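You operate a simulated robot arm through the tools that you are given. There is no shell and no other tool.

You run a simulated two-armed robot. Do the job below in one go: nothing can be reset, and whatever is moved stays where it is left.

Task
Turn the grey microscope's round stage until the grain goes dark.
Fine: lamp on, light GOOD and picture CRISP, analyser pushed in; the screen says FAINT.

Only the result counts: the job must be done as asked and must still hold three seconds after the hand-in. Knocking over, shifting, dropping, spilling or breaking anything else fails it.

Robot
Two 7-joint arms with two-finger parallel grippers on one trunk that stands fixed in place. Base frame: the origin is at the foot of the trunk, x ahead of it, y to its left, z up. Units: m, degrees, N and s.
The left shoulder is at [0.05, 0.168, 1.207], the right one opposite. With the tool pointing down near the work surface each hand reaches from about 0.22 to 0.66 m from the base axis, measured 20 degrees to its own side. Payload 1.57 kg a hand.
The tool frame of a hand sits at the grasp point between the pads (the TCP): z along the fingers, y along the line on which they close. The tips reach 0.03 m beyond it. Largest opening 0.08 m; finger width 0.017, thickness 0.012; the body of the gripper, 0.04 by 0.082 m, starts 0.08 m behind the TCP.
Orientation is told as [roll, pitch, yaw] about the base's x, y, z axes, in that order, counted from this pose: with the fingers straight down and closing along the base's y, the tool's x points along the base's -x, its y along +y and its z along -z.

Tools
- The arms move only by the tool arm_command. It takes "left_plan", "right_plan" or both (then of equal length, played together; a hand with none holds still); each is a list that holds one entry, the list of rows, each a list of 7 numbers: the shift along the base's x, y, z in m, then the turn, a rotation vector about the base's x, y, z in degrees, then the finger opening in m, from 0 to 0.08. In form: [[[x, y, z, rx, ry, rz, fingers], ...]]. A call has 1 to 20 rows; each row shifts and turns the commanded pose from where the row before left it. Rows are played at 5 a second. More than 0.05 m and 8.6 degrees between two rows, or a gripper value outside its range, and nothing of the call is played. Where a pose cannot be reached the arm comes as near as it can. A force on the tool above 90 N (or 10 N above the force at the start of the call, whichever is more), or a blocked arm, ends the call early, and 0.2 s more pass. Each finger travels about 0.045 m/s and halts on what it meets, pressing with about 39 N; the grip force reading is that of the motor and also rises with nothing between the fingers. The clock runs only during rows and for 0.2 s after the last one: add rows that do not move to give the fingers time. The reply holds the time, the measured pose of the TCP, the force on the tool along the base axes, the opening and the grip force, in the units named above and with some noise, with the torque about the TCP (base axes, N m) and any sound that the robot's microphone picked up.
- Cameras (640 x 400 px; columns grow to the right, rows downward): "scene" is now at [0.1144, 0.0475, 1.4197]; the picture's right is [0.55, -0.84, 0.00], its down [-0.46, -0.30, -0.83] and it looks along [0.70, 0.46, -0.55] (base axes); focal length 248 px, centre (320, 200). "left" rides on the left gripper at [0.072, 0.007, -0.122] in its tool frame; the picture's right is [-0.09, 1.00, 0.00], its down [-0.84, -0.08, -0.54] and it looks along [-0.54, -0.05, 0.84] (tool axes); focal length 238 px, centre (320, 200). "right" rides on the right gripper at [0.072, -0.007, -0.122] in its tool frame; the picture's right is [0.09, 1.00, 0.00], its down [-0.84, 0.08, -0.54] and it looks along [-0.54, 0.05, 0.84] (tool axes); focal length 238 px, centre (320, 200). There is no depth. A picture from a camera that has moved, and an enlarged one, comes with that camera's place and axes in the base frame and with its lens.
- camera(camera): a new picture of that camera. It takes no simulated time.
- move_column(by): slides the trunk up (or, below 0, down) by that many m; the arms and the scene camera ride with it, the base frame stays. It gives what a move gives, with no picture.
- head_to(pan, tilt): turns the head with the scene camera to pan (to the left, within 80 degrees either way) and tilt (down, from -29 to 69), counted from straight ahead of the robot. It gives what a move gives.
- close_up(camera, box): a new picture of the part [left, top, right, bottom] of that camera's present view, enlarged. It takes no simulated time.
- sign_off(): hands the job in; it is judged then, once.

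Places have to be worked out from the pictures, the camera data and where the tool is seen. Open the grippers and draw the arms clear of the work before you hand the job in, unless the task says otherwise.

The tools are called after "Call:" as name(argument=value, ...) on one line, values as JSON. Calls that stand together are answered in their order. arm_command: Moves the arms, as the interface text tells. Its arguments: {"type":"object","properties":{"left_plan":{"type":"array"},"right_plan":{"type":"array"}},"required":[]} The other tools are called the same way: move_column (by) slides the trunk up or down; head_to (pan, tilt) turns the head that bears the scene camera; camera (camera) takes a picture; close_up (camera, box) takes an enlarged picture of a part of a camera's view; sign_off () hands the job in.

At the start:

```text
time: 0.0
left_tool_pos: [0.241, 0.2499, 1.2893]
left_ee_rot: [0.0, 0.0, 0.0]
left_force: [0.1, 0.0, -0.9]
left_wrist_torque: [0.0, 0.03, -0.01]
left_finger_gap: 0.0799
left_grip_force: 0.1
right_tool_pos: [0.3436, 0.0529, 1.1959]
right_ee_rot: [0.1, 0.1, 0.0]
right_force: [-0.4, 0.1, 0.1]
right_wrist_torque: [-0.03, -0.03, 0.0]
right_finger_gap: 0.0799
right_grip_force: 0.0
trunk travel left (down, up): [-0.375, 0.068]
head pan, tilt: [33.1, 33.4]
```

scene: 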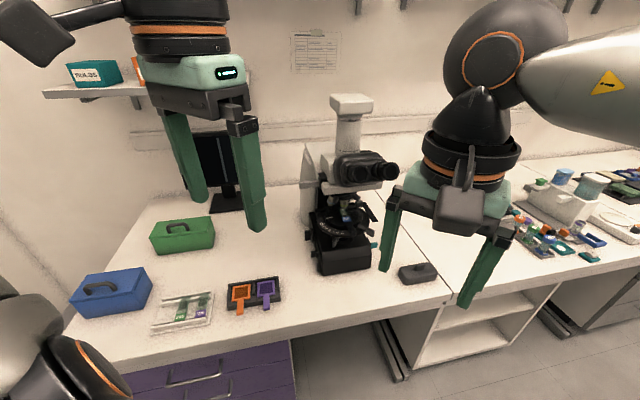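
right: 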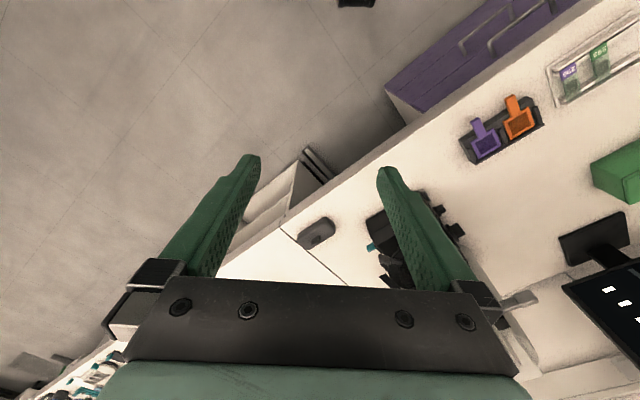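
left: 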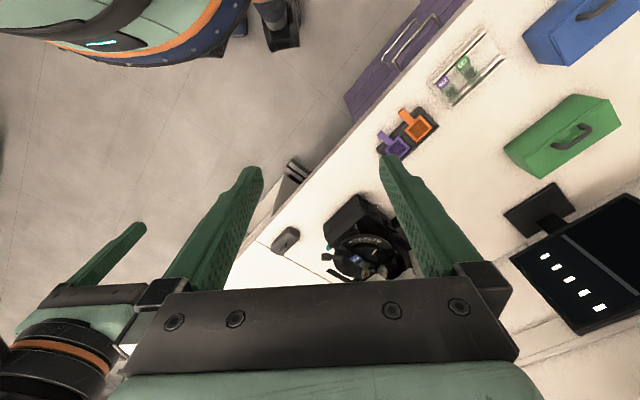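

I start by looking closely at the microscope and the screen.

Call:
close_up(camera="scene", box=[270, 80, 430, 290])

Call:
close_up(camera="left", box=[260, 170, 440, 300])

Call:
close_up(camera="left", box=[500, 170, 640, 340])

```text
1.90 times, centred on (350, 185) of scene
camera zoom: at [0.1144, 0.0475, 1.4197], right [0.55, -0.84, 0.0], down [-0.46, -0.3, -0.83], along [0.7, 0.46, -0.55], focal length 472 px, centre (263, 229)
```

zoom: 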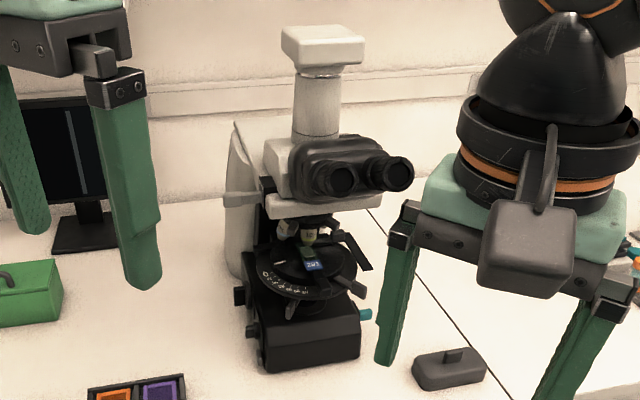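

```text
3.08 times, centred on (350, 235) of left
camera zoom: at [0.1695, 0.2557, 1.4112], right [0.09, 1.0, 0.0], down [0.84, -0.08, 0.54], along [0.54, -0.05, -0.84], focal length 733 px, centre (228, 92)
```

zoom: 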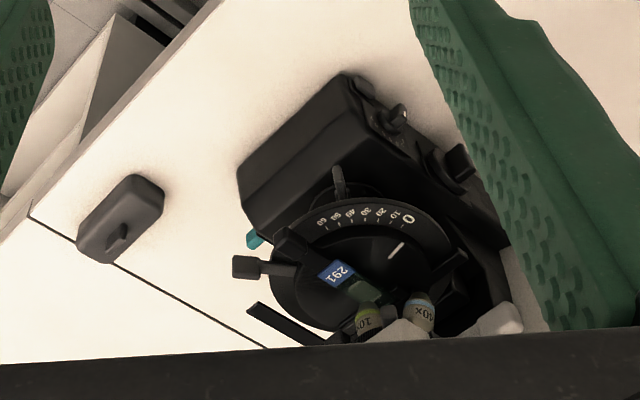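

```text
2.35 times, centred on (570, 255) of left
camera zoom: at [0.1695, 0.2557, 1.4112], right [0.09, 1.0, 0.0], down [0.84, -0.08, 0.54], along [0.54, -0.05, -0.84], focal length 561 px, centre (-268, 71)
```

zoom: 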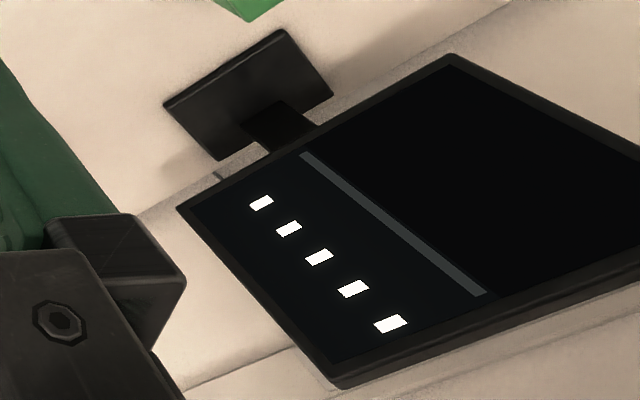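

The left gripper hides the monitor from the scene camera, so I slide the left hand to the left (+y) to clear the view of screen and microscope.

Call:
arm_command(left_plan=[[[0, 0.04, 0, 0, 0, 0, 0.08], [0, 0.04, 0, 0, 0, 0, 0.08], [0, 0.04, 0, 0, 0, 0, 0.08], [0, 0.04, 0, 0, 0, 0, 0.08], [0, 0, 0, 0, 0, 0, 0.08]]])

Call:
camera(camera="scene")

Call:
camera(camera="left")

```text
time: 1.2
left_tool_pos: [0.2421, 0.412, 1.2873]
left_ee_rot: [0.0, 0.0, 0.0]
left_force: [1.0, 0.2, -0.2]
left_wrist_torque: [-0.01, 0.0, -0.03]
left_finger_gap: 0.08
left_grip_force: 0.0
right_tool_pos: [0.3434, 0.0531, 1.1957]
right_ee_rot: [0.0, 0.0, -0.1]
right_force: [0.7, 1.3, 0.8]
right_wrist_torque: [0.03, -0.02, 0.0]
right_finger_gap: 0.0801
right_grip_force: 0.0
trunk travel left (down, up): [-0.375, 0.068]
head pan, tilt: [33.1, 33.4]
```

```text
taken
camera scene: at [0.1144, 0.0474, 1.4197], right [0.55, -0.84, 0.0], down [-0.46, -0.3, -0.83], along [0.7, 0.46, -0.55], focal length 248 px, centre (320, 200)
```

scene: 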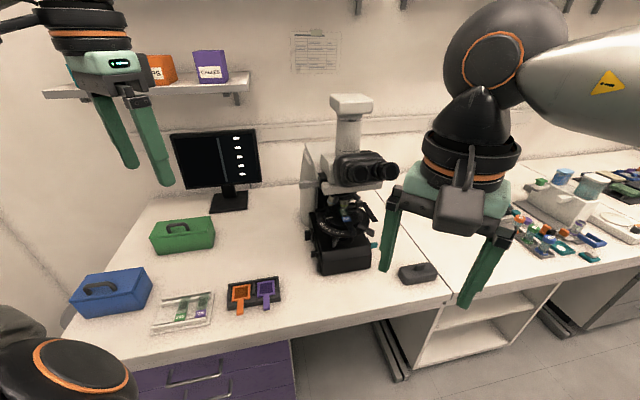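

```text
taken
camera left: at [0.1704, 0.418, 1.4101], right [0.09, 1.0, 0.0], down [0.84, -0.08, 0.54], along [0.54, -0.05, -0.84], focal length 238 px, centre (320, 200)
```

left: 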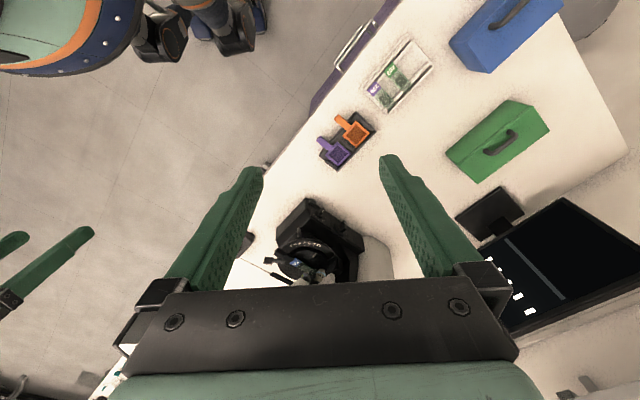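

The monitor is now visible; I enlarge the screen and the stage.

Call:
close_up(camera="scene", box=[160, 120, 270, 200])

Call:
close_up(camera="scene", box=[295, 180, 385, 280])

Call:
close_up(camera="left", box=[240, 180, 380, 290])

Call:
close_up(camera="scene", box=[285, 25, 345, 75])

```text
5.00 times, centred on (215, 160) of scene
camera zoom: at [0.1144, 0.0474, 1.4197], right [0.55, -0.84, 0.0], down [-0.46, -0.3, -0.83], along [0.7, 0.46, -0.55], focal length 1240 px, centre (845, 400)
```

zoom: 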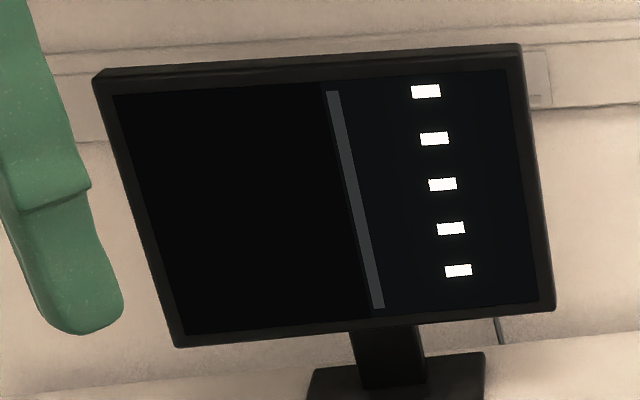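

```text
4.00 times, centred on (340, 230) of scene
camera zoom: at [0.1144, 0.0474, 1.4197], right [0.55, -0.84, 0.0], down [-0.46, -0.3, -0.83], along [0.7, 0.46, -0.55], focal length 992 px, centre (240, 80)
```

zoom: 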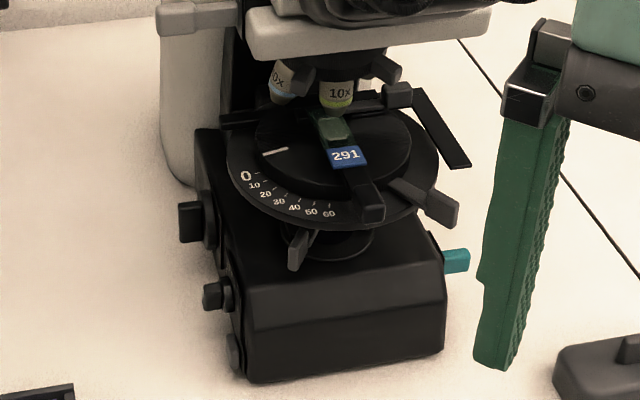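

```text
3.64 times, centred on (310, 235) of left
camera zoom: at [0.1704, 0.418, 1.4101], right [0.09, 1.0, 0.0], down [0.84, -0.08, 0.54], along [0.54, -0.05, -0.84], focal length 867 px, centre (356, 73)
```

zoom: 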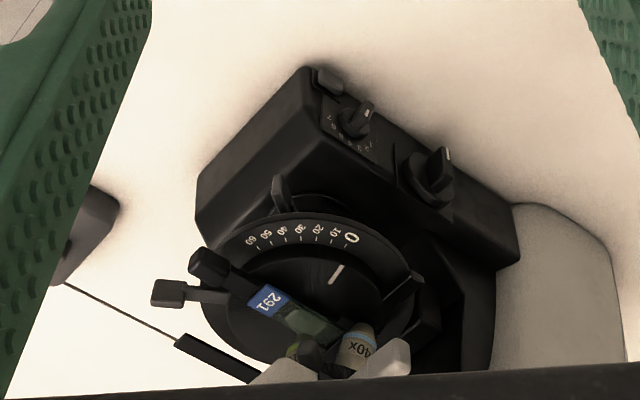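

```text
8.00 times, centred on (315, 50) of scene
camera zoom: at [0.1144, 0.0474, 1.4197], right [0.55, -0.84, 0.0], down [-0.46, -0.3, -0.83], along [0.7, 0.46, -0.55], focal length 1984 px, centre (360, 1400)
```

zoom: 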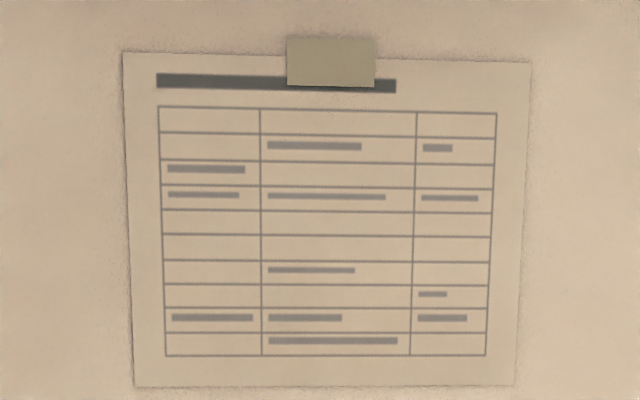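

The screen markers look like small blocks; I zoom further in to check whether they carry text, and also look at the teal switch and side knobs.

Call:
close_up(camera="scene", box=[225, 130, 265, 180])

Call:
close_up(camera="scene", box=[320, 195, 365, 240])

Call:
close_up(camera="left", box=[300, 190, 370, 240])

Call:
close_up(camera="scene", box=[330, 230, 390, 280])

```text
8.00 times, centred on (245, 155) of scene
camera zoom: at [0.1144, 0.0474, 1.4197], right [0.55, -0.84, 0.0], down [-0.46, -0.3, -0.83], along [0.7, 0.46, -0.55], focal length 1984 px, centre (920, 560)
```

zoom: 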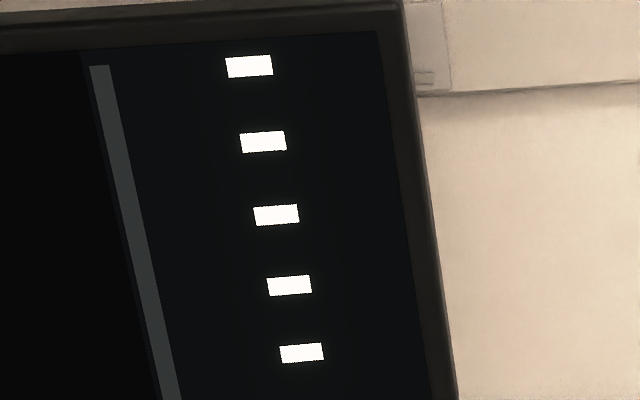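

```text
8.89 times, centred on (342, 218) of scene
camera zoom: at [0.1144, 0.0474, 1.4197], right [0.55, -0.84, 0.0], down [-0.46, -0.3, -0.83], along [0.7, 0.46, -0.55], focal length 2205 px, centre (120, 44)
```

zoom: 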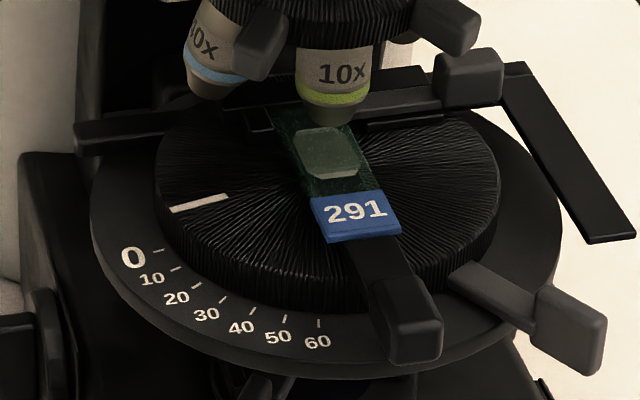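

```text
8.00 times, centred on (335, 215) of left
camera zoom: at [0.1704, 0.418, 1.4101], right [0.09, 1.0, 0.0], down [0.84, -0.08, 0.54], along [0.54, -0.05, -0.84], focal length 1907 px, centre (200, 80)
```

zoom: 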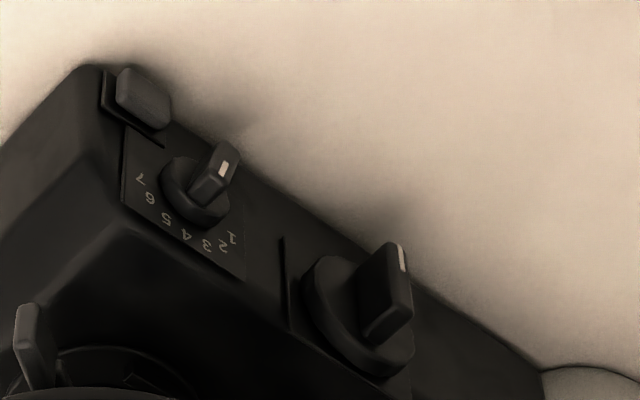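

```text
8.00 times, centred on (360, 255) of scene
camera zoom: at [0.1144, 0.0474, 1.4197], right [0.55, -0.84, 0.0], down [-0.46, -0.3, -0.83], along [0.7, 0.46, -0.55], focal length 1984 px, centre (0, -240)
```

zoom: 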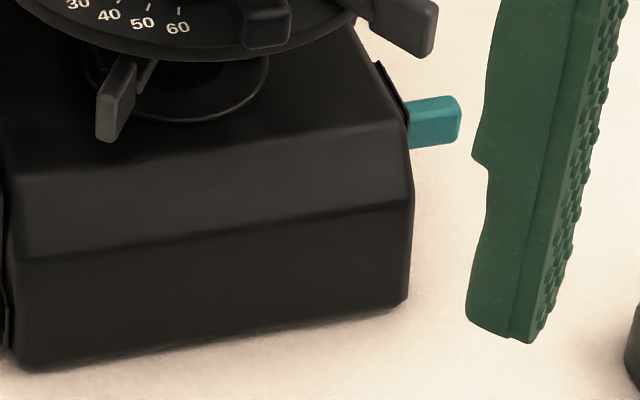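

The picture pane is black and the five readouts are bare blocks, so this may be a different station or a lamp that is off. I look around the room for another microscope and zoom in on the pane.

Call:
close_up(camera="scene", box=[170, 125, 235, 190])

Call:
head_to(pan=-30, tilt=30)

Call:
camera(camera="scene")

```text
6.15 times, centred on (202, 158) of scene
camera zoom: at [0.1144, 0.0474, 1.4197], right [0.55, -0.84, 0.0], down [-0.46, -0.3, -0.83], along [0.7, 0.46, -0.55], focal length 1526 px, centre (1043, 462)
```

zoom: 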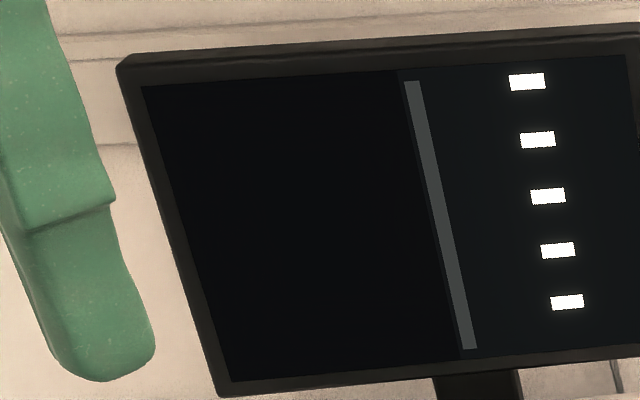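

```text
time: 2.5
left_tool_pos: [0.2413, 0.4114, 1.2876]
left_ee_rot: [0.0, 0.0, 0.1]
left_force: [0.2, 1.2, 0.3]
left_wrist_torque: [0.02, 0.01, -0.01]
left_finger_gap: 0.08
left_grip_force: 0.0
right_tool_pos: [0.3435, 0.0517, 1.1959]
right_ee_rot: [-0.1, 0.1, 0.0]
right_force: [0.9, -0.1, 0.9]
right_wrist_torque: [0.01, 0.03, 0.01]
right_finger_gap: 0.0801
right_grip_force: 0.0
trunk travel left (down, up): [-0.375, 0.068]
head pan, tilt: [-30.0, 30.0]
```

```text
taken
camera scene: at [0.1182, -0.0462, 1.4251], right [-0.5, -0.87, 0.0], down [-0.43, 0.25, -0.87], along [0.75, -0.43, -0.5], focal length 248 px, centre (320, 200)
```

scene: 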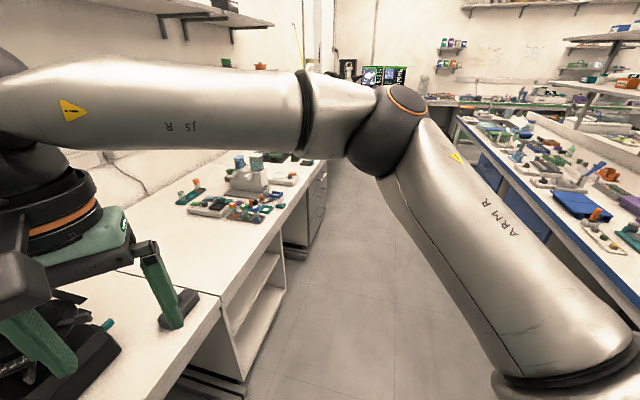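

No other microscope nearby, so this is the one. I turn the head back, and bring the left hand a bit forward and turned toward the microscope so its wrist camera can inspect the controls.

Call:
head_to(pan=28, tilt=33)

Call:
arm_command(left_plan=[[[0.03, 0.02, -0.03, 0, 0, -7, 0.08], [0.03, 0.02, -0.03, 0, 0, -7, 0.08], [0.03, 0.02, -0.03, 0, 0, -7, 0.08], [0.03, 0.02, -0.03, 0, 0, -7, 0.08], [0.03, 0.02, -0.03, 0, 0, -7, 0.08], [0.02, 0.01, -0.02, 0, 0, -7, 0.08], [0, 0, 0, 0, 0, 0, 0.08]]])

Call:
camera(camera="left")

Call:
camera(camera="scene")

```text
time: 3.8
left_tool_pos: [0.2427, 0.4127, 1.2869]
left_ee_rot: [0.0, -0.1, -0.1]
left_force: [0.2, 0.7, 0.0]
left_wrist_torque: [-0.01, 0.0, 0.03]
left_finger_gap: 0.0802
left_grip_force: 0.0
right_tool_pos: [0.3425, 0.0523, 1.1954]
right_ee_rot: [0.1, 0.0, 0.0]
right_force: [-0.9, 0.1, -1.0]
right_wrist_torque: [-0.01, 0.01, 0.02]
right_finger_gap: 0.08
right_grip_force: 0.0
trunk travel left (down, up): [-0.375, 0.068]
head pan, tilt: [28.0, 33.0]
```

```text
time: 5.4
left_tool_pos: [0.3269, 0.3369, 1.1295]
left_ee_rot: [1.0, 0.4, -39.0]
left_force: [-0.7, -0.2, -0.9]
left_wrist_torque: [0.04, -0.01, -0.03]
left_finger_gap: 0.0801
left_grip_force: 0.0
left hand out of reach, approached as far as the arm can: row 2, 3, 4, 5, 6
right_tool_pos: [0.3426, 0.0525, 1.1968]
right_ee_rot: [-0.1, 0.0, 0.0]
right_force: [-0.3, -0.3, -0.4]
right_wrist_torque: [0.03, -0.05, -0.03]
right_finger_gap: 0.0802
right_grip_force: 0.1
trunk travel left (down, up): [-0.375, 0.068]
head pan, tilt: [28.0, 33.0]
```

```text
taken
camera left: at [0.2753, 0.3821, 1.2523], right [0.7, 0.72, 0.02], down [0.6, -0.6, 0.54], along [0.39, -0.36, -0.84], focal length 238 px, centre (320, 200)
```

left: 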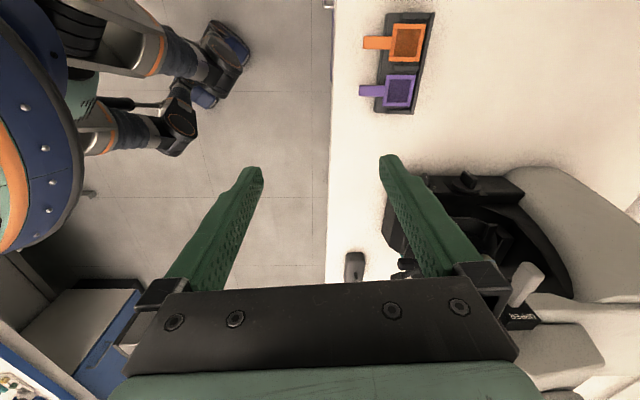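

```text
taken
camera scene: at [0.1177, 0.0407, 1.4205], right [0.47, -0.88, 0.0], down [-0.48, -0.26, -0.84], along [0.74, 0.39, -0.54], focal length 248 px, centre (320, 200)
```

scene: 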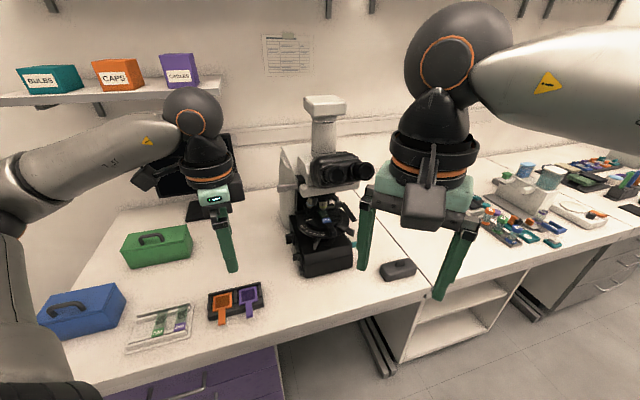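

The tool-down pose ran out of reach. I pitch the left fingers up toward the microscope (about 32°) so the wrist camera looks more horizontally at it.

Call:
arm_command(left_plan=[[[0, 0, 0, -5.03, -6.22, 0, 0.08], [0, 0, 0, -5.03, -6.22, 0, 0.08], [0, 0, 0, -5.03, -6.22, 0, 0.08], [0, 0, 0, -5.03, -6.22, 0, 0.08], [0, 0, 0, 0, 0, 0, 0.08]]])

Call:
camera(camera="left")

Call:
camera(camera="scene")

```text
time: 6.6
left_tool_pos: [0.3161, 0.3123, 1.1341]
left_ee_rot: [1.7, -25.7, -36.4]
left_force: [0.2, 0.3, -0.7]
left_wrist_torque: [0.01, -0.03, -0.02]
left_finger_gap: 0.08
left_grip_force: 0.0
left hand out of reach, approached as far as the arm can: row 1, 2, 3, 4
right_tool_pos: [0.3437, 0.0514, 1.1986]
right_ee_rot: [-0.1, 0.0, 0.1]
right_force: [0.6, 0.5, 0.3]
right_wrist_torque: [0.01, -0.03, -0.01]
right_finger_gap: 0.0799
right_grip_force: 0.1
trunk travel left (down, up): [-0.375, 0.068]
head pan, tilt: [28.0, 33.0]
```

```text
taken
camera left: at [0.2235, 0.3839, 1.2138], right [0.65, 0.76, 0.07], down [0.36, -0.38, 0.85], along [0.67, -0.53, -0.52], focal length 238 px, centre (320, 200)
```

left: 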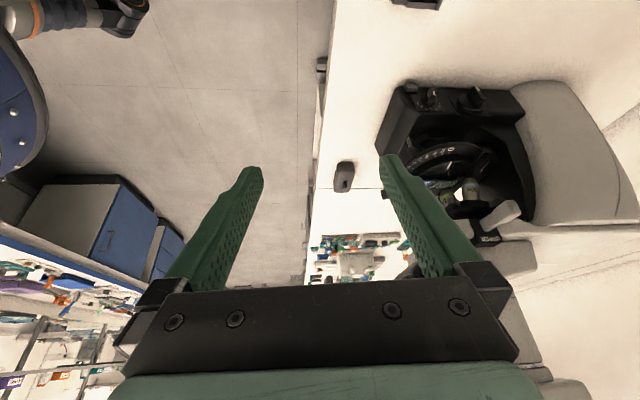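

```text
taken
camera scene: at [0.1187, 0.0404, 1.4204], right [0.47, -0.88, 0.0], down [-0.48, -0.26, -0.84], along [0.74, 0.39, -0.54], focal length 248 px, centre (320, 200)
```

scene: 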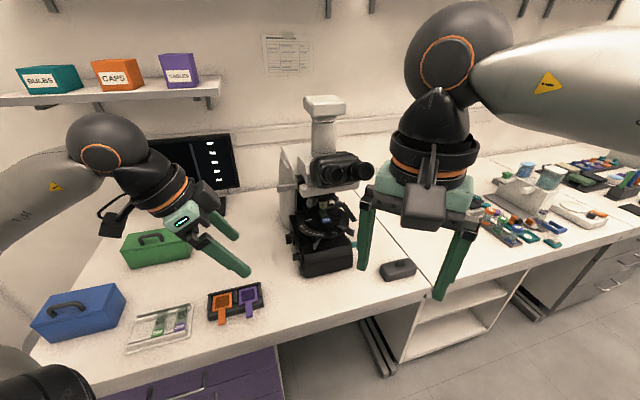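

The left arm seems at a joint limit with that yaw. I turn the hand part way back (+z turn) and see how its commanded pose responds.

Call:
arm_command(left_plan=[[[0, 0, 0, 0, 0, 8, 0.08], [0, 0, 0, 0, 0, 8, 0.08], [0, 0, 0, 0, 0, 8, 0.08], [0, 0, 0, 0, 0, 0, 0.08], [0, 0, 0, 0, 0, 0, 0.08]]])

Call:
camera(camera="left")

```text
time: 7.8
left_tool_pos: [0.322, 0.2991, 1.1363]
left_ee_rot: [1.0, -31.5, -15.2]
left_force: [0.6, -1.0, -1.3]
left_wrist_torque: [0.0, 0.02, -0.02]
left_finger_gap: 0.0799
left_grip_force: 0.1
right_tool_pos: [0.3436, 0.0521, 1.1979]
right_ee_rot: [0.0, 0.0, 0.1]
right_force: [0.2, -0.1, 0.2]
right_wrist_torque: [-0.01, 0.02, -0.01]
right_finger_gap: 0.0801
right_grip_force: 0.1
trunk travel left (down, up): [-0.375, 0.068]
head pan, tilt: [28.0, 33.0]
```

```text
taken
camera left: at [0.2034, 0.3348, 1.202], right [0.33, 0.94, 0.06], down [0.39, -0.2, 0.9], along [0.86, -0.27, -0.43], focal length 238 px, centre (320, 200)
```

left: 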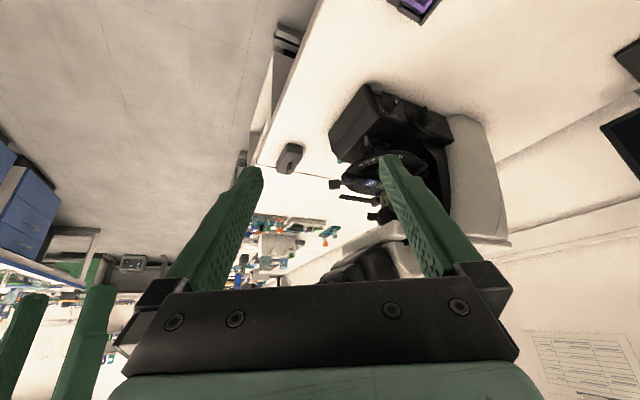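

No limit now. I move the left hand forward and left a little so the microscope falls between the fingers in its camera view.

Call:
arm_command(left_plan=[[[0.02, 0.03, -0.01, 0, 0, 0, 0.08], [0.02, 0.03, -0.01, 0, 0, 0, 0.08], [0.02, 0.03, -0.01, 0, 0, 0, 0.08], [0, 0, 0, 0, 0, 0, 0.08]]])

Call:
camera(camera="left")

Call:
close_up(camera="left", box=[260, 60, 460, 220])

```text
time: 8.8
left_tool_pos: [0.3811, 0.3877, 1.1015]
left_ee_rot: [1.0, -31.6, -15.2]
left_force: [0.1, 0.6, 0.3]
left_wrist_torque: [0.02, 0.03, 0.03]
left_finger_gap: 0.08
left_grip_force: 0.0
right_tool_pos: [0.3435, 0.052, 1.1971]
right_ee_rot: [0.0, 0.0, 0.0]
right_force: [0.3, 0.0, -0.4]
right_wrist_torque: [0.01, 0.0, 0.03]
right_finger_gap: 0.08
right_grip_force: 0.0
trunk travel left (down, up): [-0.375, 0.068]
head pan, tilt: [28.0, 33.0]
```

```text
taken
camera left: at [0.2614, 0.4233, 1.1685], right [0.33, 0.94, 0.06], down [0.39, -0.2, 0.9], along [0.86, -0.27, -0.43], focal length 238 px, centre (320, 200)
```

left: 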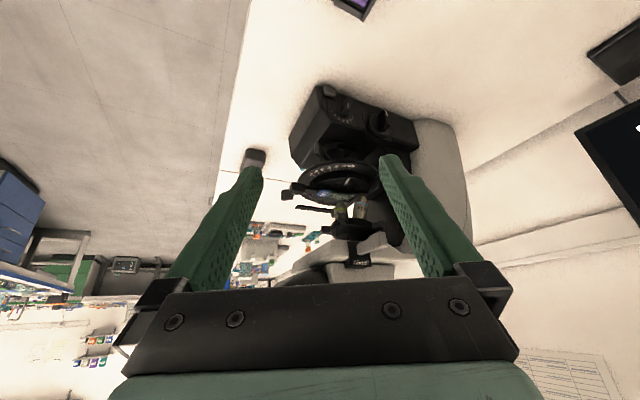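

```text
2.50 times, centred on (360, 140) of left
camera zoom: at [0.2614, 0.4233, 1.1685], right [0.33, 0.94, 0.06], down [0.39, -0.2, 0.9], along [0.86, -0.27, -0.43], focal length 596 px, centre (220, 350)
```

zoom: 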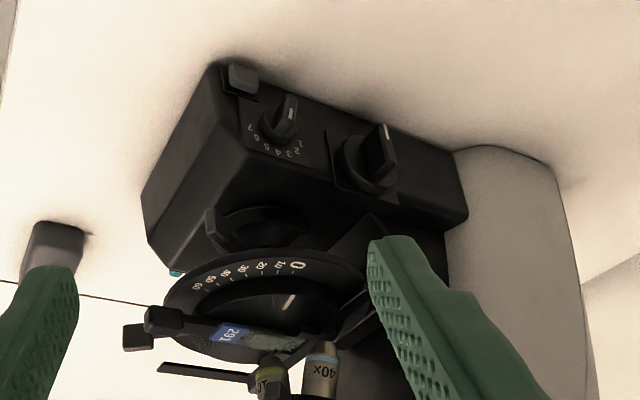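

The control layout is clear now. I check the screen once more with the scene camera.

Call:
camera(camera="scene")

Call:
close_up(camera="left", box=[560, 80, 640, 230])

Call:
close_up(camera="left", box=[270, 160, 380, 240])

Call:
close_up(camera="left", box=[290, 70, 420, 160])

```text
taken
camera scene: at [0.1184, 0.0406, 1.4204], right [0.47, -0.88, 0.0], down [-0.48, -0.26, -0.84], along [0.74, 0.39, -0.54], focal length 248 px, centre (320, 200)
```

scene: 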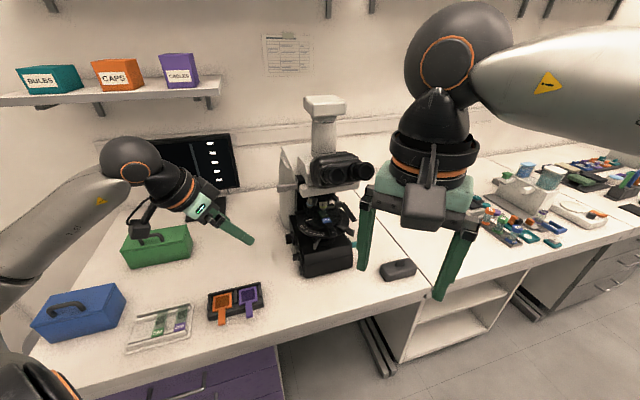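

```text
2.67 times, centred on (600, 155) of left
camera zoom: at [0.2614, 0.4233, 1.1685], right [0.33, 0.94, 0.06], down [0.39, -0.2, 0.9], along [0.86, -0.27, -0.43], focal length 636 px, centre (-427, 320)
```

zoom: 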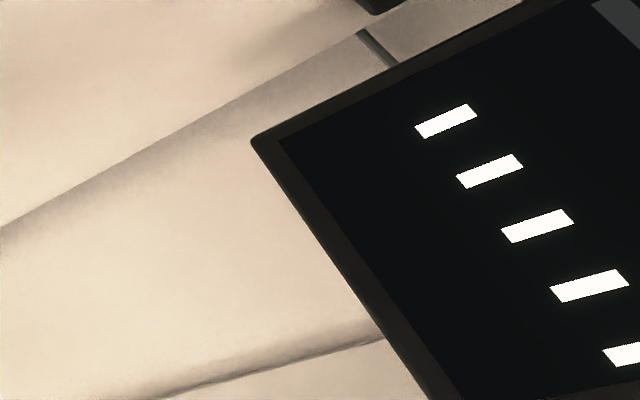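

```text
5.00 times, centred on (325, 200) of left
camera zoom: at [0.2614, 0.4233, 1.1685], right [0.33, 0.94, 0.06], down [0.39, -0.2, 0.9], along [0.86, -0.27, -0.43], focal length 1192 px, centre (295, 200)
```

zoom: 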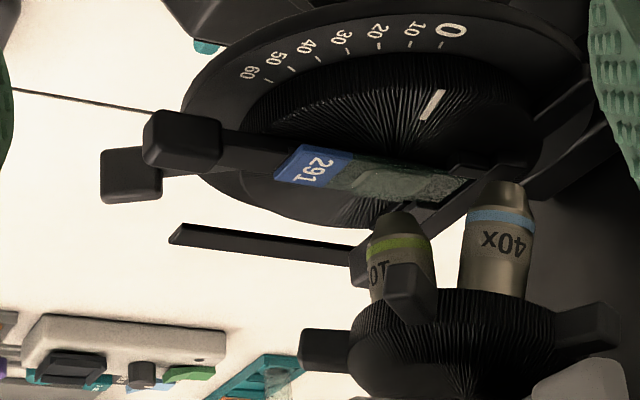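

```text
4.44 times, centred on (355, 115) of left
camera zoom: at [0.2614, 0.4233, 1.1685], right [0.33, 0.94, 0.06], down [0.39, -0.2, 0.9], along [0.86, -0.27, -0.43], focal length 1059 px, centre (164, 578)
```

zoom: 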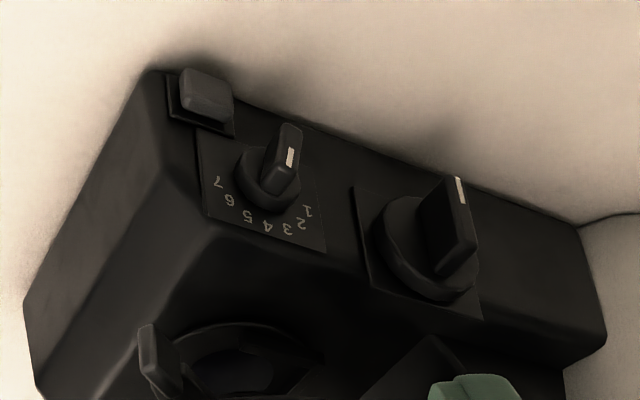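

By triangulating the two wrist views I place the lamp rocker at about (0.570, 0.358, 0.797), the light knob tip at (0.581, 0.389, 0.833) and the focus knob tip at (0.637, 0.454, 0.824); the microscope's left side faces about (-0.76, 0.65). The field lens looks unlit, so I move the left hand closer for a better look at the rocker and stage.

Call:
arm_command(left_plan=[[[0.01, 0.02, -0.03, 0, 0, -4, 0.08], [0.01, 0.02, -0.03, 0, 0, -4, 0.08], [0.01, 0.02, -0.03, 0, 0, -4, 0.08], [0.01, 0.01, -0.02, 0, 0, 0, 0.08], [0, 0, 0, 0, 0, 0, 0.08]]])

Call:
camera(camera="left")

Call:
camera(camera="scene")

```text
time: 10.0
left_tool_pos: [0.3837, 0.4109, 1.0757]
left_ee_rot: [1.3, -31.5, -15.5]
left_force: [1.0, 1.1, 0.1]
left_wrist_torque: [-0.03, -0.02, 0.0]
left_finger_gap: 0.0799
left_grip_force: 0.0
left hand out of reach, approached as far as the arm can: row 1, 2, 3, 4
right_tool_pos: [0.3441, 0.0531, 1.1976]
right_ee_rot: [0.0, 0.0, 0.0]
right_force: [0.1, 0.9, -0.5]
right_wrist_torque: [0.0, -0.02, 0.01]
right_finger_gap: 0.08
right_grip_force: 0.0
trunk travel left (down, up): [-0.375, 0.068]
head pan, tilt: [28.0, 33.0]
```

```text
taken
camera left: at [0.2657, 0.4468, 1.1419], right [0.33, 0.94, 0.07], down [0.39, -0.2, 0.9], along [0.86, -0.27, -0.44], focal length 238 px, centre (320, 200)
```

left: 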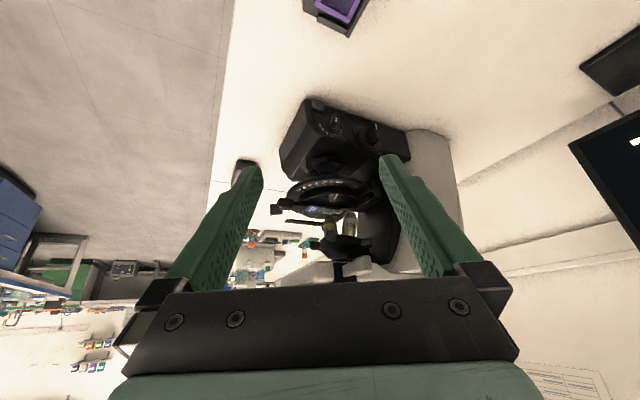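

```text
taken
camera scene: at [0.1187, 0.0409, 1.4203], right [0.47, -0.88, 0.0], down [-0.48, -0.26, -0.84], along [0.74, 0.39, -0.54], focal length 248 px, centre (320, 200)
```

scene: 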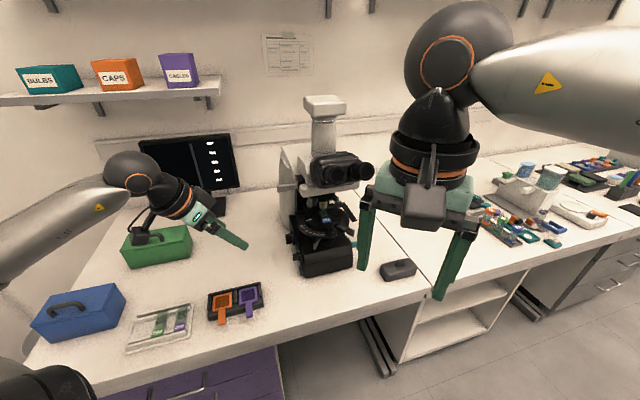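

Still a wrist limit while pointing that far down. I pitch the fingers further forward (24° more), which straightens the wrist, and lower the trunk somewhat so the hand comes to the microscope's level.

Call:
arm_command(left_plan=[[[0, 0, 0, -2.07, -7.73, 0, 0.08], [0, 0, 0, -2.07, -7.73, 0, 0.08], [0, 0, 0, -2.07, -7.73, 0, 0.08], [0, 0, 0, 0, 0, 0, 0.08]]])

Call:
move_column(by=-0.1)

Call:
camera(camera="left")

Call:
camera(camera="scene")

```text
time: 11.0
left_tool_pos: [0.3777, 0.3833, 1.0733]
left_ee_rot: [2.1, -51.5, -16.7]
left_force: [-0.1, -0.7, -1.0]
left_wrist_torque: [0.01, 0.0, 0.05]
left_finger_gap: 0.0801
left_grip_force: 0.2
left hand out of reach, approached as far as the arm can: row 1, 2, 3
right_tool_pos: [0.3432, 0.0528, 1.1959]
right_ee_rot: [0.0, 0.0, 0.0]
right_force: [0.4, 0.5, -1.3]
right_wrist_torque: [0.0, 0.03, -0.01]
right_finger_gap: 0.08
right_grip_force: 0.1
trunk travel left (down, up): [-0.375, 0.068]
head pan, tilt: [28.0, 33.0]
```

```text
time: 12.3
left_tool_pos: [0.3786, 0.3828, 0.9732]
left_ee_rot: [2.2, -51.4, -16.6]
left_force: [-0.7, 0.6, -0.4]
left_wrist_torque: [-0.05, 0.0, -0.02]
left_finger_gap: 0.0801
left_grip_force: 0.0
right_tool_pos: [0.3437, 0.0531, 1.0976]
right_ee_rot: [0.0, 0.1, 0.0]
right_force: [0.2, 0.3, -0.4]
right_wrist_torque: [0.02, -0.01, 0.01]
right_finger_gap: 0.0802
right_grip_force: 0.2
trunk travel left (down, up): [-0.275, 0.168]
head pan, tilt: [28.0, 33.0]
```

```text
taken
camera left: at [0.2445, 0.424, 0.9931], right [0.31, 0.94, 0.09], down [0.07, -0.12, 0.99], along [0.95, -0.3, -0.1], focal length 238 px, centre (320, 200)
```

left: 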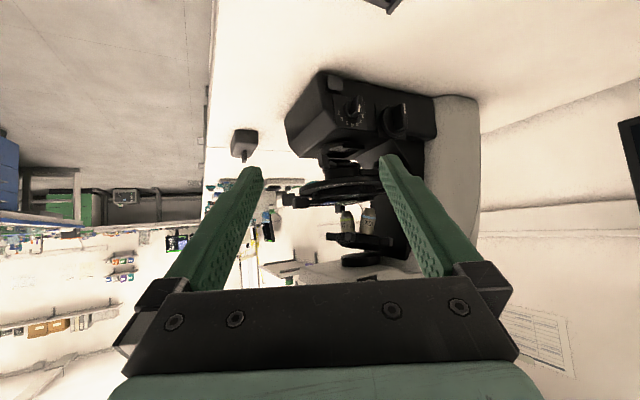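

```text
taken
camera scene: at [0.1185, 0.0408, 1.3204], right [0.47, -0.88, 0.0], down [-0.48, -0.26, -0.84], along [0.74, 0.39, -0.54], focal length 248 px, centre (320, 200)
```

scene: 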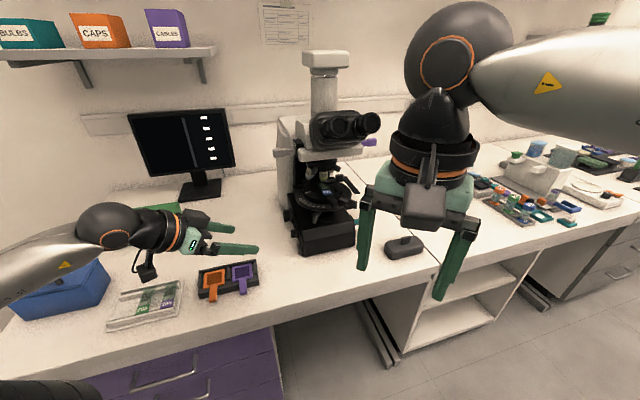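

There's a purple tab at the right of the microscope head I had not seen. I zoom on the scope from both cameras.

Call:
close_up(camera="scene", box=[270, 95, 390, 170])

Call:
close_up(camera="scene", box=[270, 150, 380, 260])

Call:
close_up(camera="left", box=[270, 60, 450, 180])

Call:
close_up(camera="left", box=[260, 160, 440, 280])

```text
5.33 times, centred on (330, 132) of scene
camera zoom: at [0.1185, 0.0408, 1.3204], right [0.47, -0.88, 0.0], down [-0.48, -0.26, -0.84], along [0.74, 0.39, -0.54], focal length 1323 px, centre (267, 560)
```

zoom: 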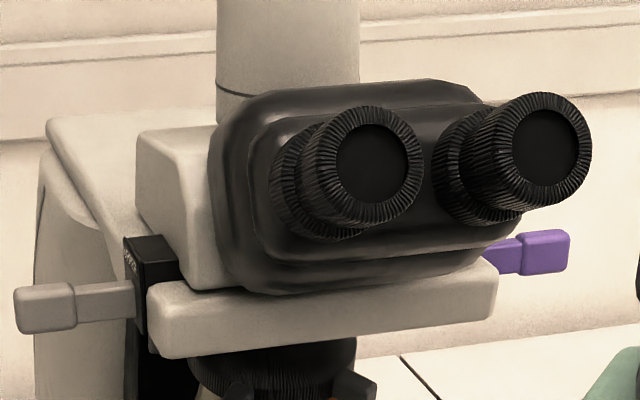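

```text
3.64 times, centred on (325, 205) of scene
camera zoom: at [0.1185, 0.0408, 1.3204], right [0.47, -0.88, 0.0], down [-0.48, -0.26, -0.84], along [0.74, 0.39, -0.54], focal length 902 px, centre (302, 182)
```

zoom: 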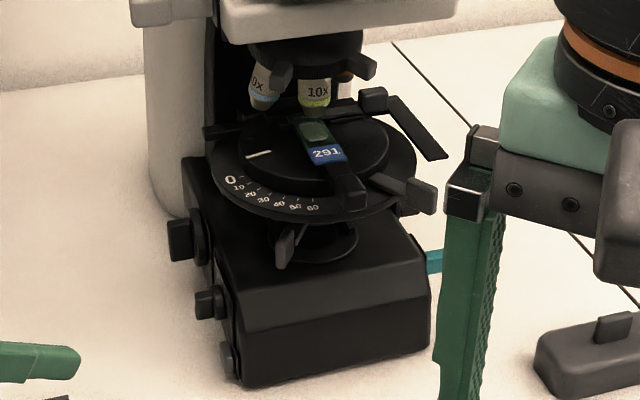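

```text
3.33 times, centred on (360, 120) of left
camera zoom: at [0.2445, 0.424, 0.9931], right [0.31, 0.94, 0.09], down [0.07, -0.12, 0.99], along [0.95, -0.3, -0.1], focal length 794 px, centre (187, 467)
```

zoom: 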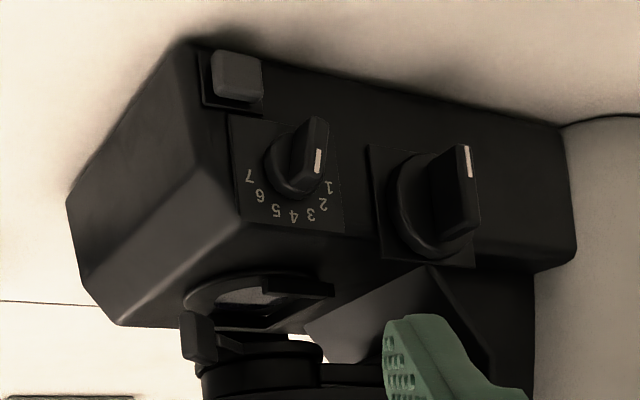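

```text
3.33 times, centred on (350, 220) of left
camera zoom: at [0.2445, 0.424, 0.9931], right [0.31, 0.94, 0.09], down [0.07, -0.12, 0.99], along [0.95, -0.3, -0.1], focal length 794 px, centre (220, 133)
```

zoom: 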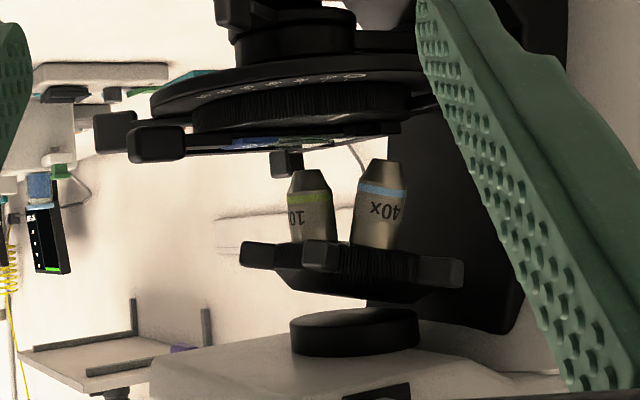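

A black label plate sits by the grey slider on the head's left side. I enlarge it.

Call:
close_up(camera="scene", box=[268, 132, 308, 162])

Call:
close_up(camera="left", box=[340, 265, 400, 290])

Call:
close_up(camera="scene", box=[355, 125, 385, 155])

Call:
close_up(camera="scene", box=[120, 95, 240, 190])

```text
13.33 times, centred on (288, 147) of scene
camera zoom: at [0.1185, 0.0408, 1.3204], right [0.47, -0.88, 0.0], down [-0.48, -0.26, -0.84], along [0.74, 0.39, -0.54], focal length 3307 px, centre (747, 907)
```

zoom: 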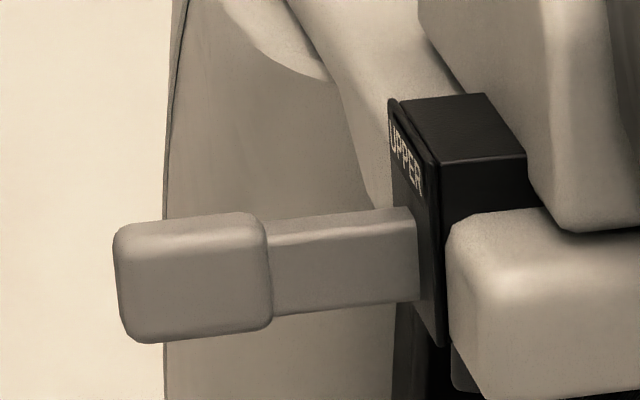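

```text
10.67 times, centred on (370, 278) of left
camera zoom: at [0.2445, 0.424, 0.9931], right [0.31, 0.94, 0.09], down [0.07, -0.12, 0.99], along [0.95, -0.3, -0.1], focal length 2542 px, centre (-213, -627)
```

zoom: 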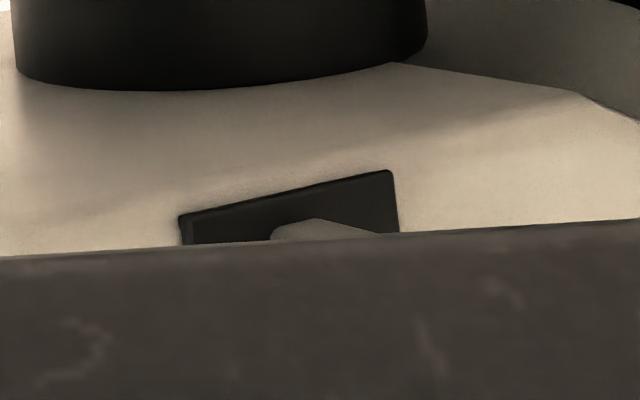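

```text
13.33 times, centred on (370, 140) of scene
camera zoom: at [0.1185, 0.0408, 1.3204], right [0.47, -0.88, 0.0], down [-0.48, -0.26, -0.84], along [0.74, 0.39, -0.54], focal length 3307 px, centre (-347, 1000)
```

zoom: 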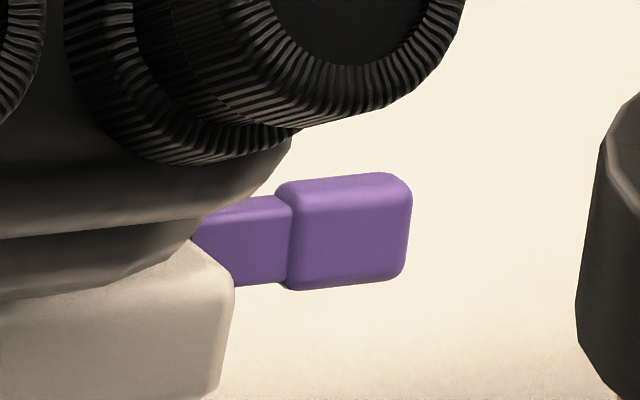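

```text
4.21 times, centred on (180, 142) of scene
camera zoom: at [0.1185, 0.0408, 1.3204], right [0.47, -0.88, 0.0], down [-0.48, -0.26, -0.84], along [0.74, 0.39, -0.54], focal length 1044 px, centre (910, 442)
```

zoom: 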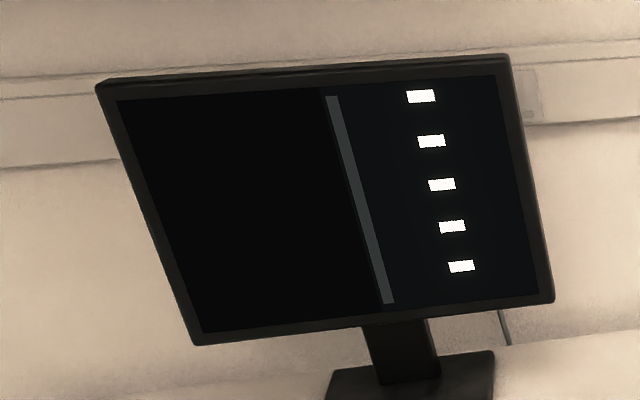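

The grey left slider is labelled "UPPER" — the upper polar, i.e. the analyser. Now I look in detail at the lamp rocker and field lens.

Call:
close_up(camera="left", box=[315, 62, 375, 102])

Call:
close_up(camera="left", box=[315, 130, 375, 170])

Call:
close_up(camera="scene", box=[280, 205, 310, 265])

```text
10.00 times, centred on (345, 82) of left
camera zoom: at [0.2445, 0.424, 0.9931], right [0.31, 0.94, 0.09], down [0.07, -0.12, 0.99], along [0.95, -0.3, -0.1], focal length 2384 px, centre (70, 1380)
```

zoom: 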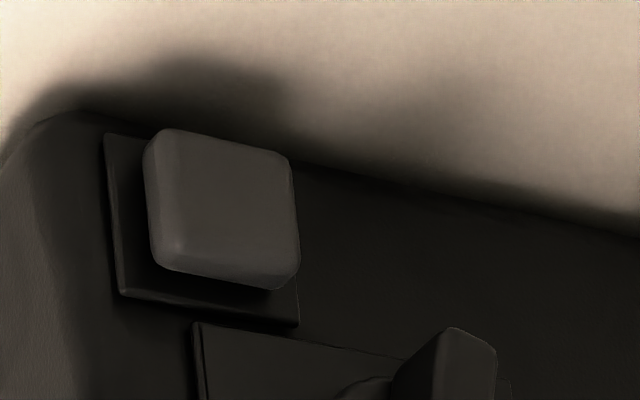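

```text
10.00 times, centred on (345, 150) of left
camera zoom: at [0.2445, 0.424, 0.9931], right [0.31, 0.94, 0.09], down [0.07, -0.12, 0.99], along [0.95, -0.3, -0.1], focal length 2384 px, centre (70, 700)
```

zoom: 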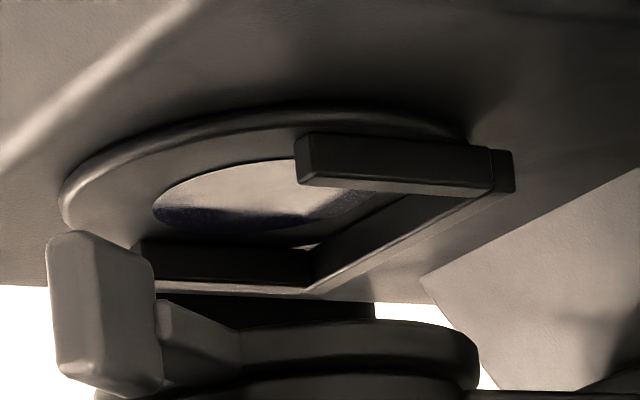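

```text
6.67 times, centred on (295, 235) of scene
camera zoom: at [0.1185, 0.0408, 1.3204], right [0.47, -0.88, 0.0], down [-0.48, -0.26, -0.84], along [0.74, 0.39, -0.54], focal length 1654 px, centre (487, -33)
```

zoom: 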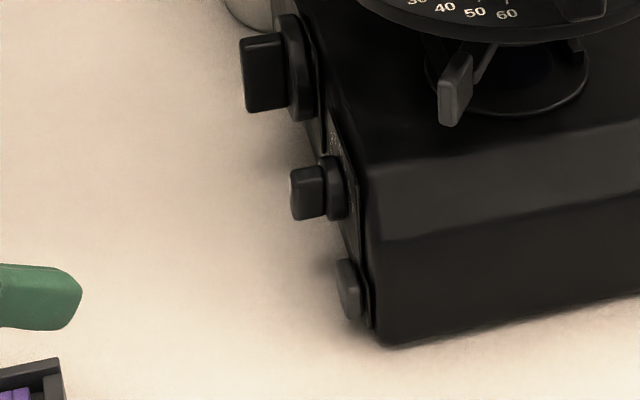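

The rocker is a square push button on the side face. There's also a small grey box with a lever on the bench to the right; I zoom on it before deciding.

Call:
close_up(camera="scene", box=[375, 225, 435, 270])

Call:
close_up(camera="left", box=[220, 120, 270, 175])

Call:
camera(camera="right")

```text
8.89 times, centred on (405, 248) of scene
camera zoom: at [0.1185, 0.0408, 1.3204], right [0.47, -0.88, 0.0], down [-0.48, -0.26, -0.84], along [0.74, 0.39, -0.54], focal length 2205 px, centre (-436, -222)
```

zoom: 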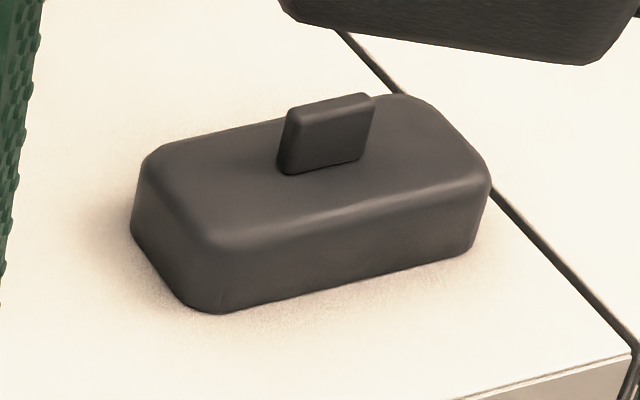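

```text
7.27 times, centred on (245, 148) of left
camera zoom: at [0.2445, 0.424, 0.9931], right [0.31, 0.94, 0.09], down [0.07, -0.12, 0.99], along [0.95, -0.3, -0.1], focal length 1734 px, centre (866, 582)
```

zoom: 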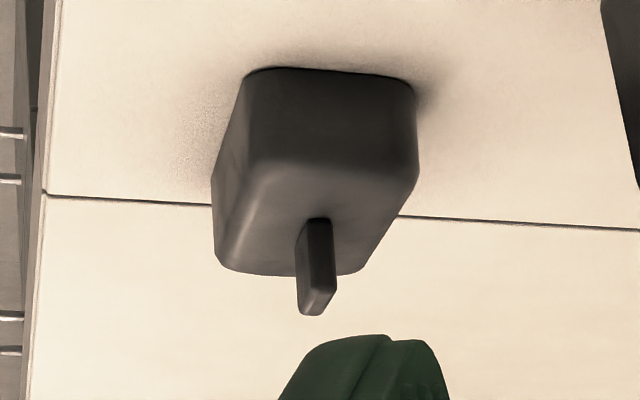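

```text
taken
camera right: at [0.271, 0.0469, 1.2186], right [-0.09, 1.0, 0.0], down [0.84, 0.08, 0.54], along [0.54, 0.05, -0.84], focal length 238 px, centre (320, 200)
```

right: 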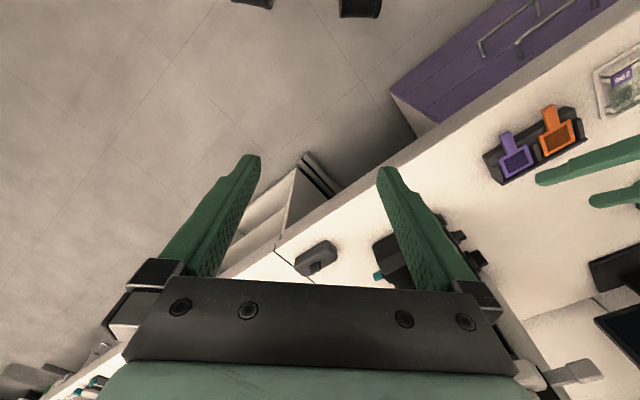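

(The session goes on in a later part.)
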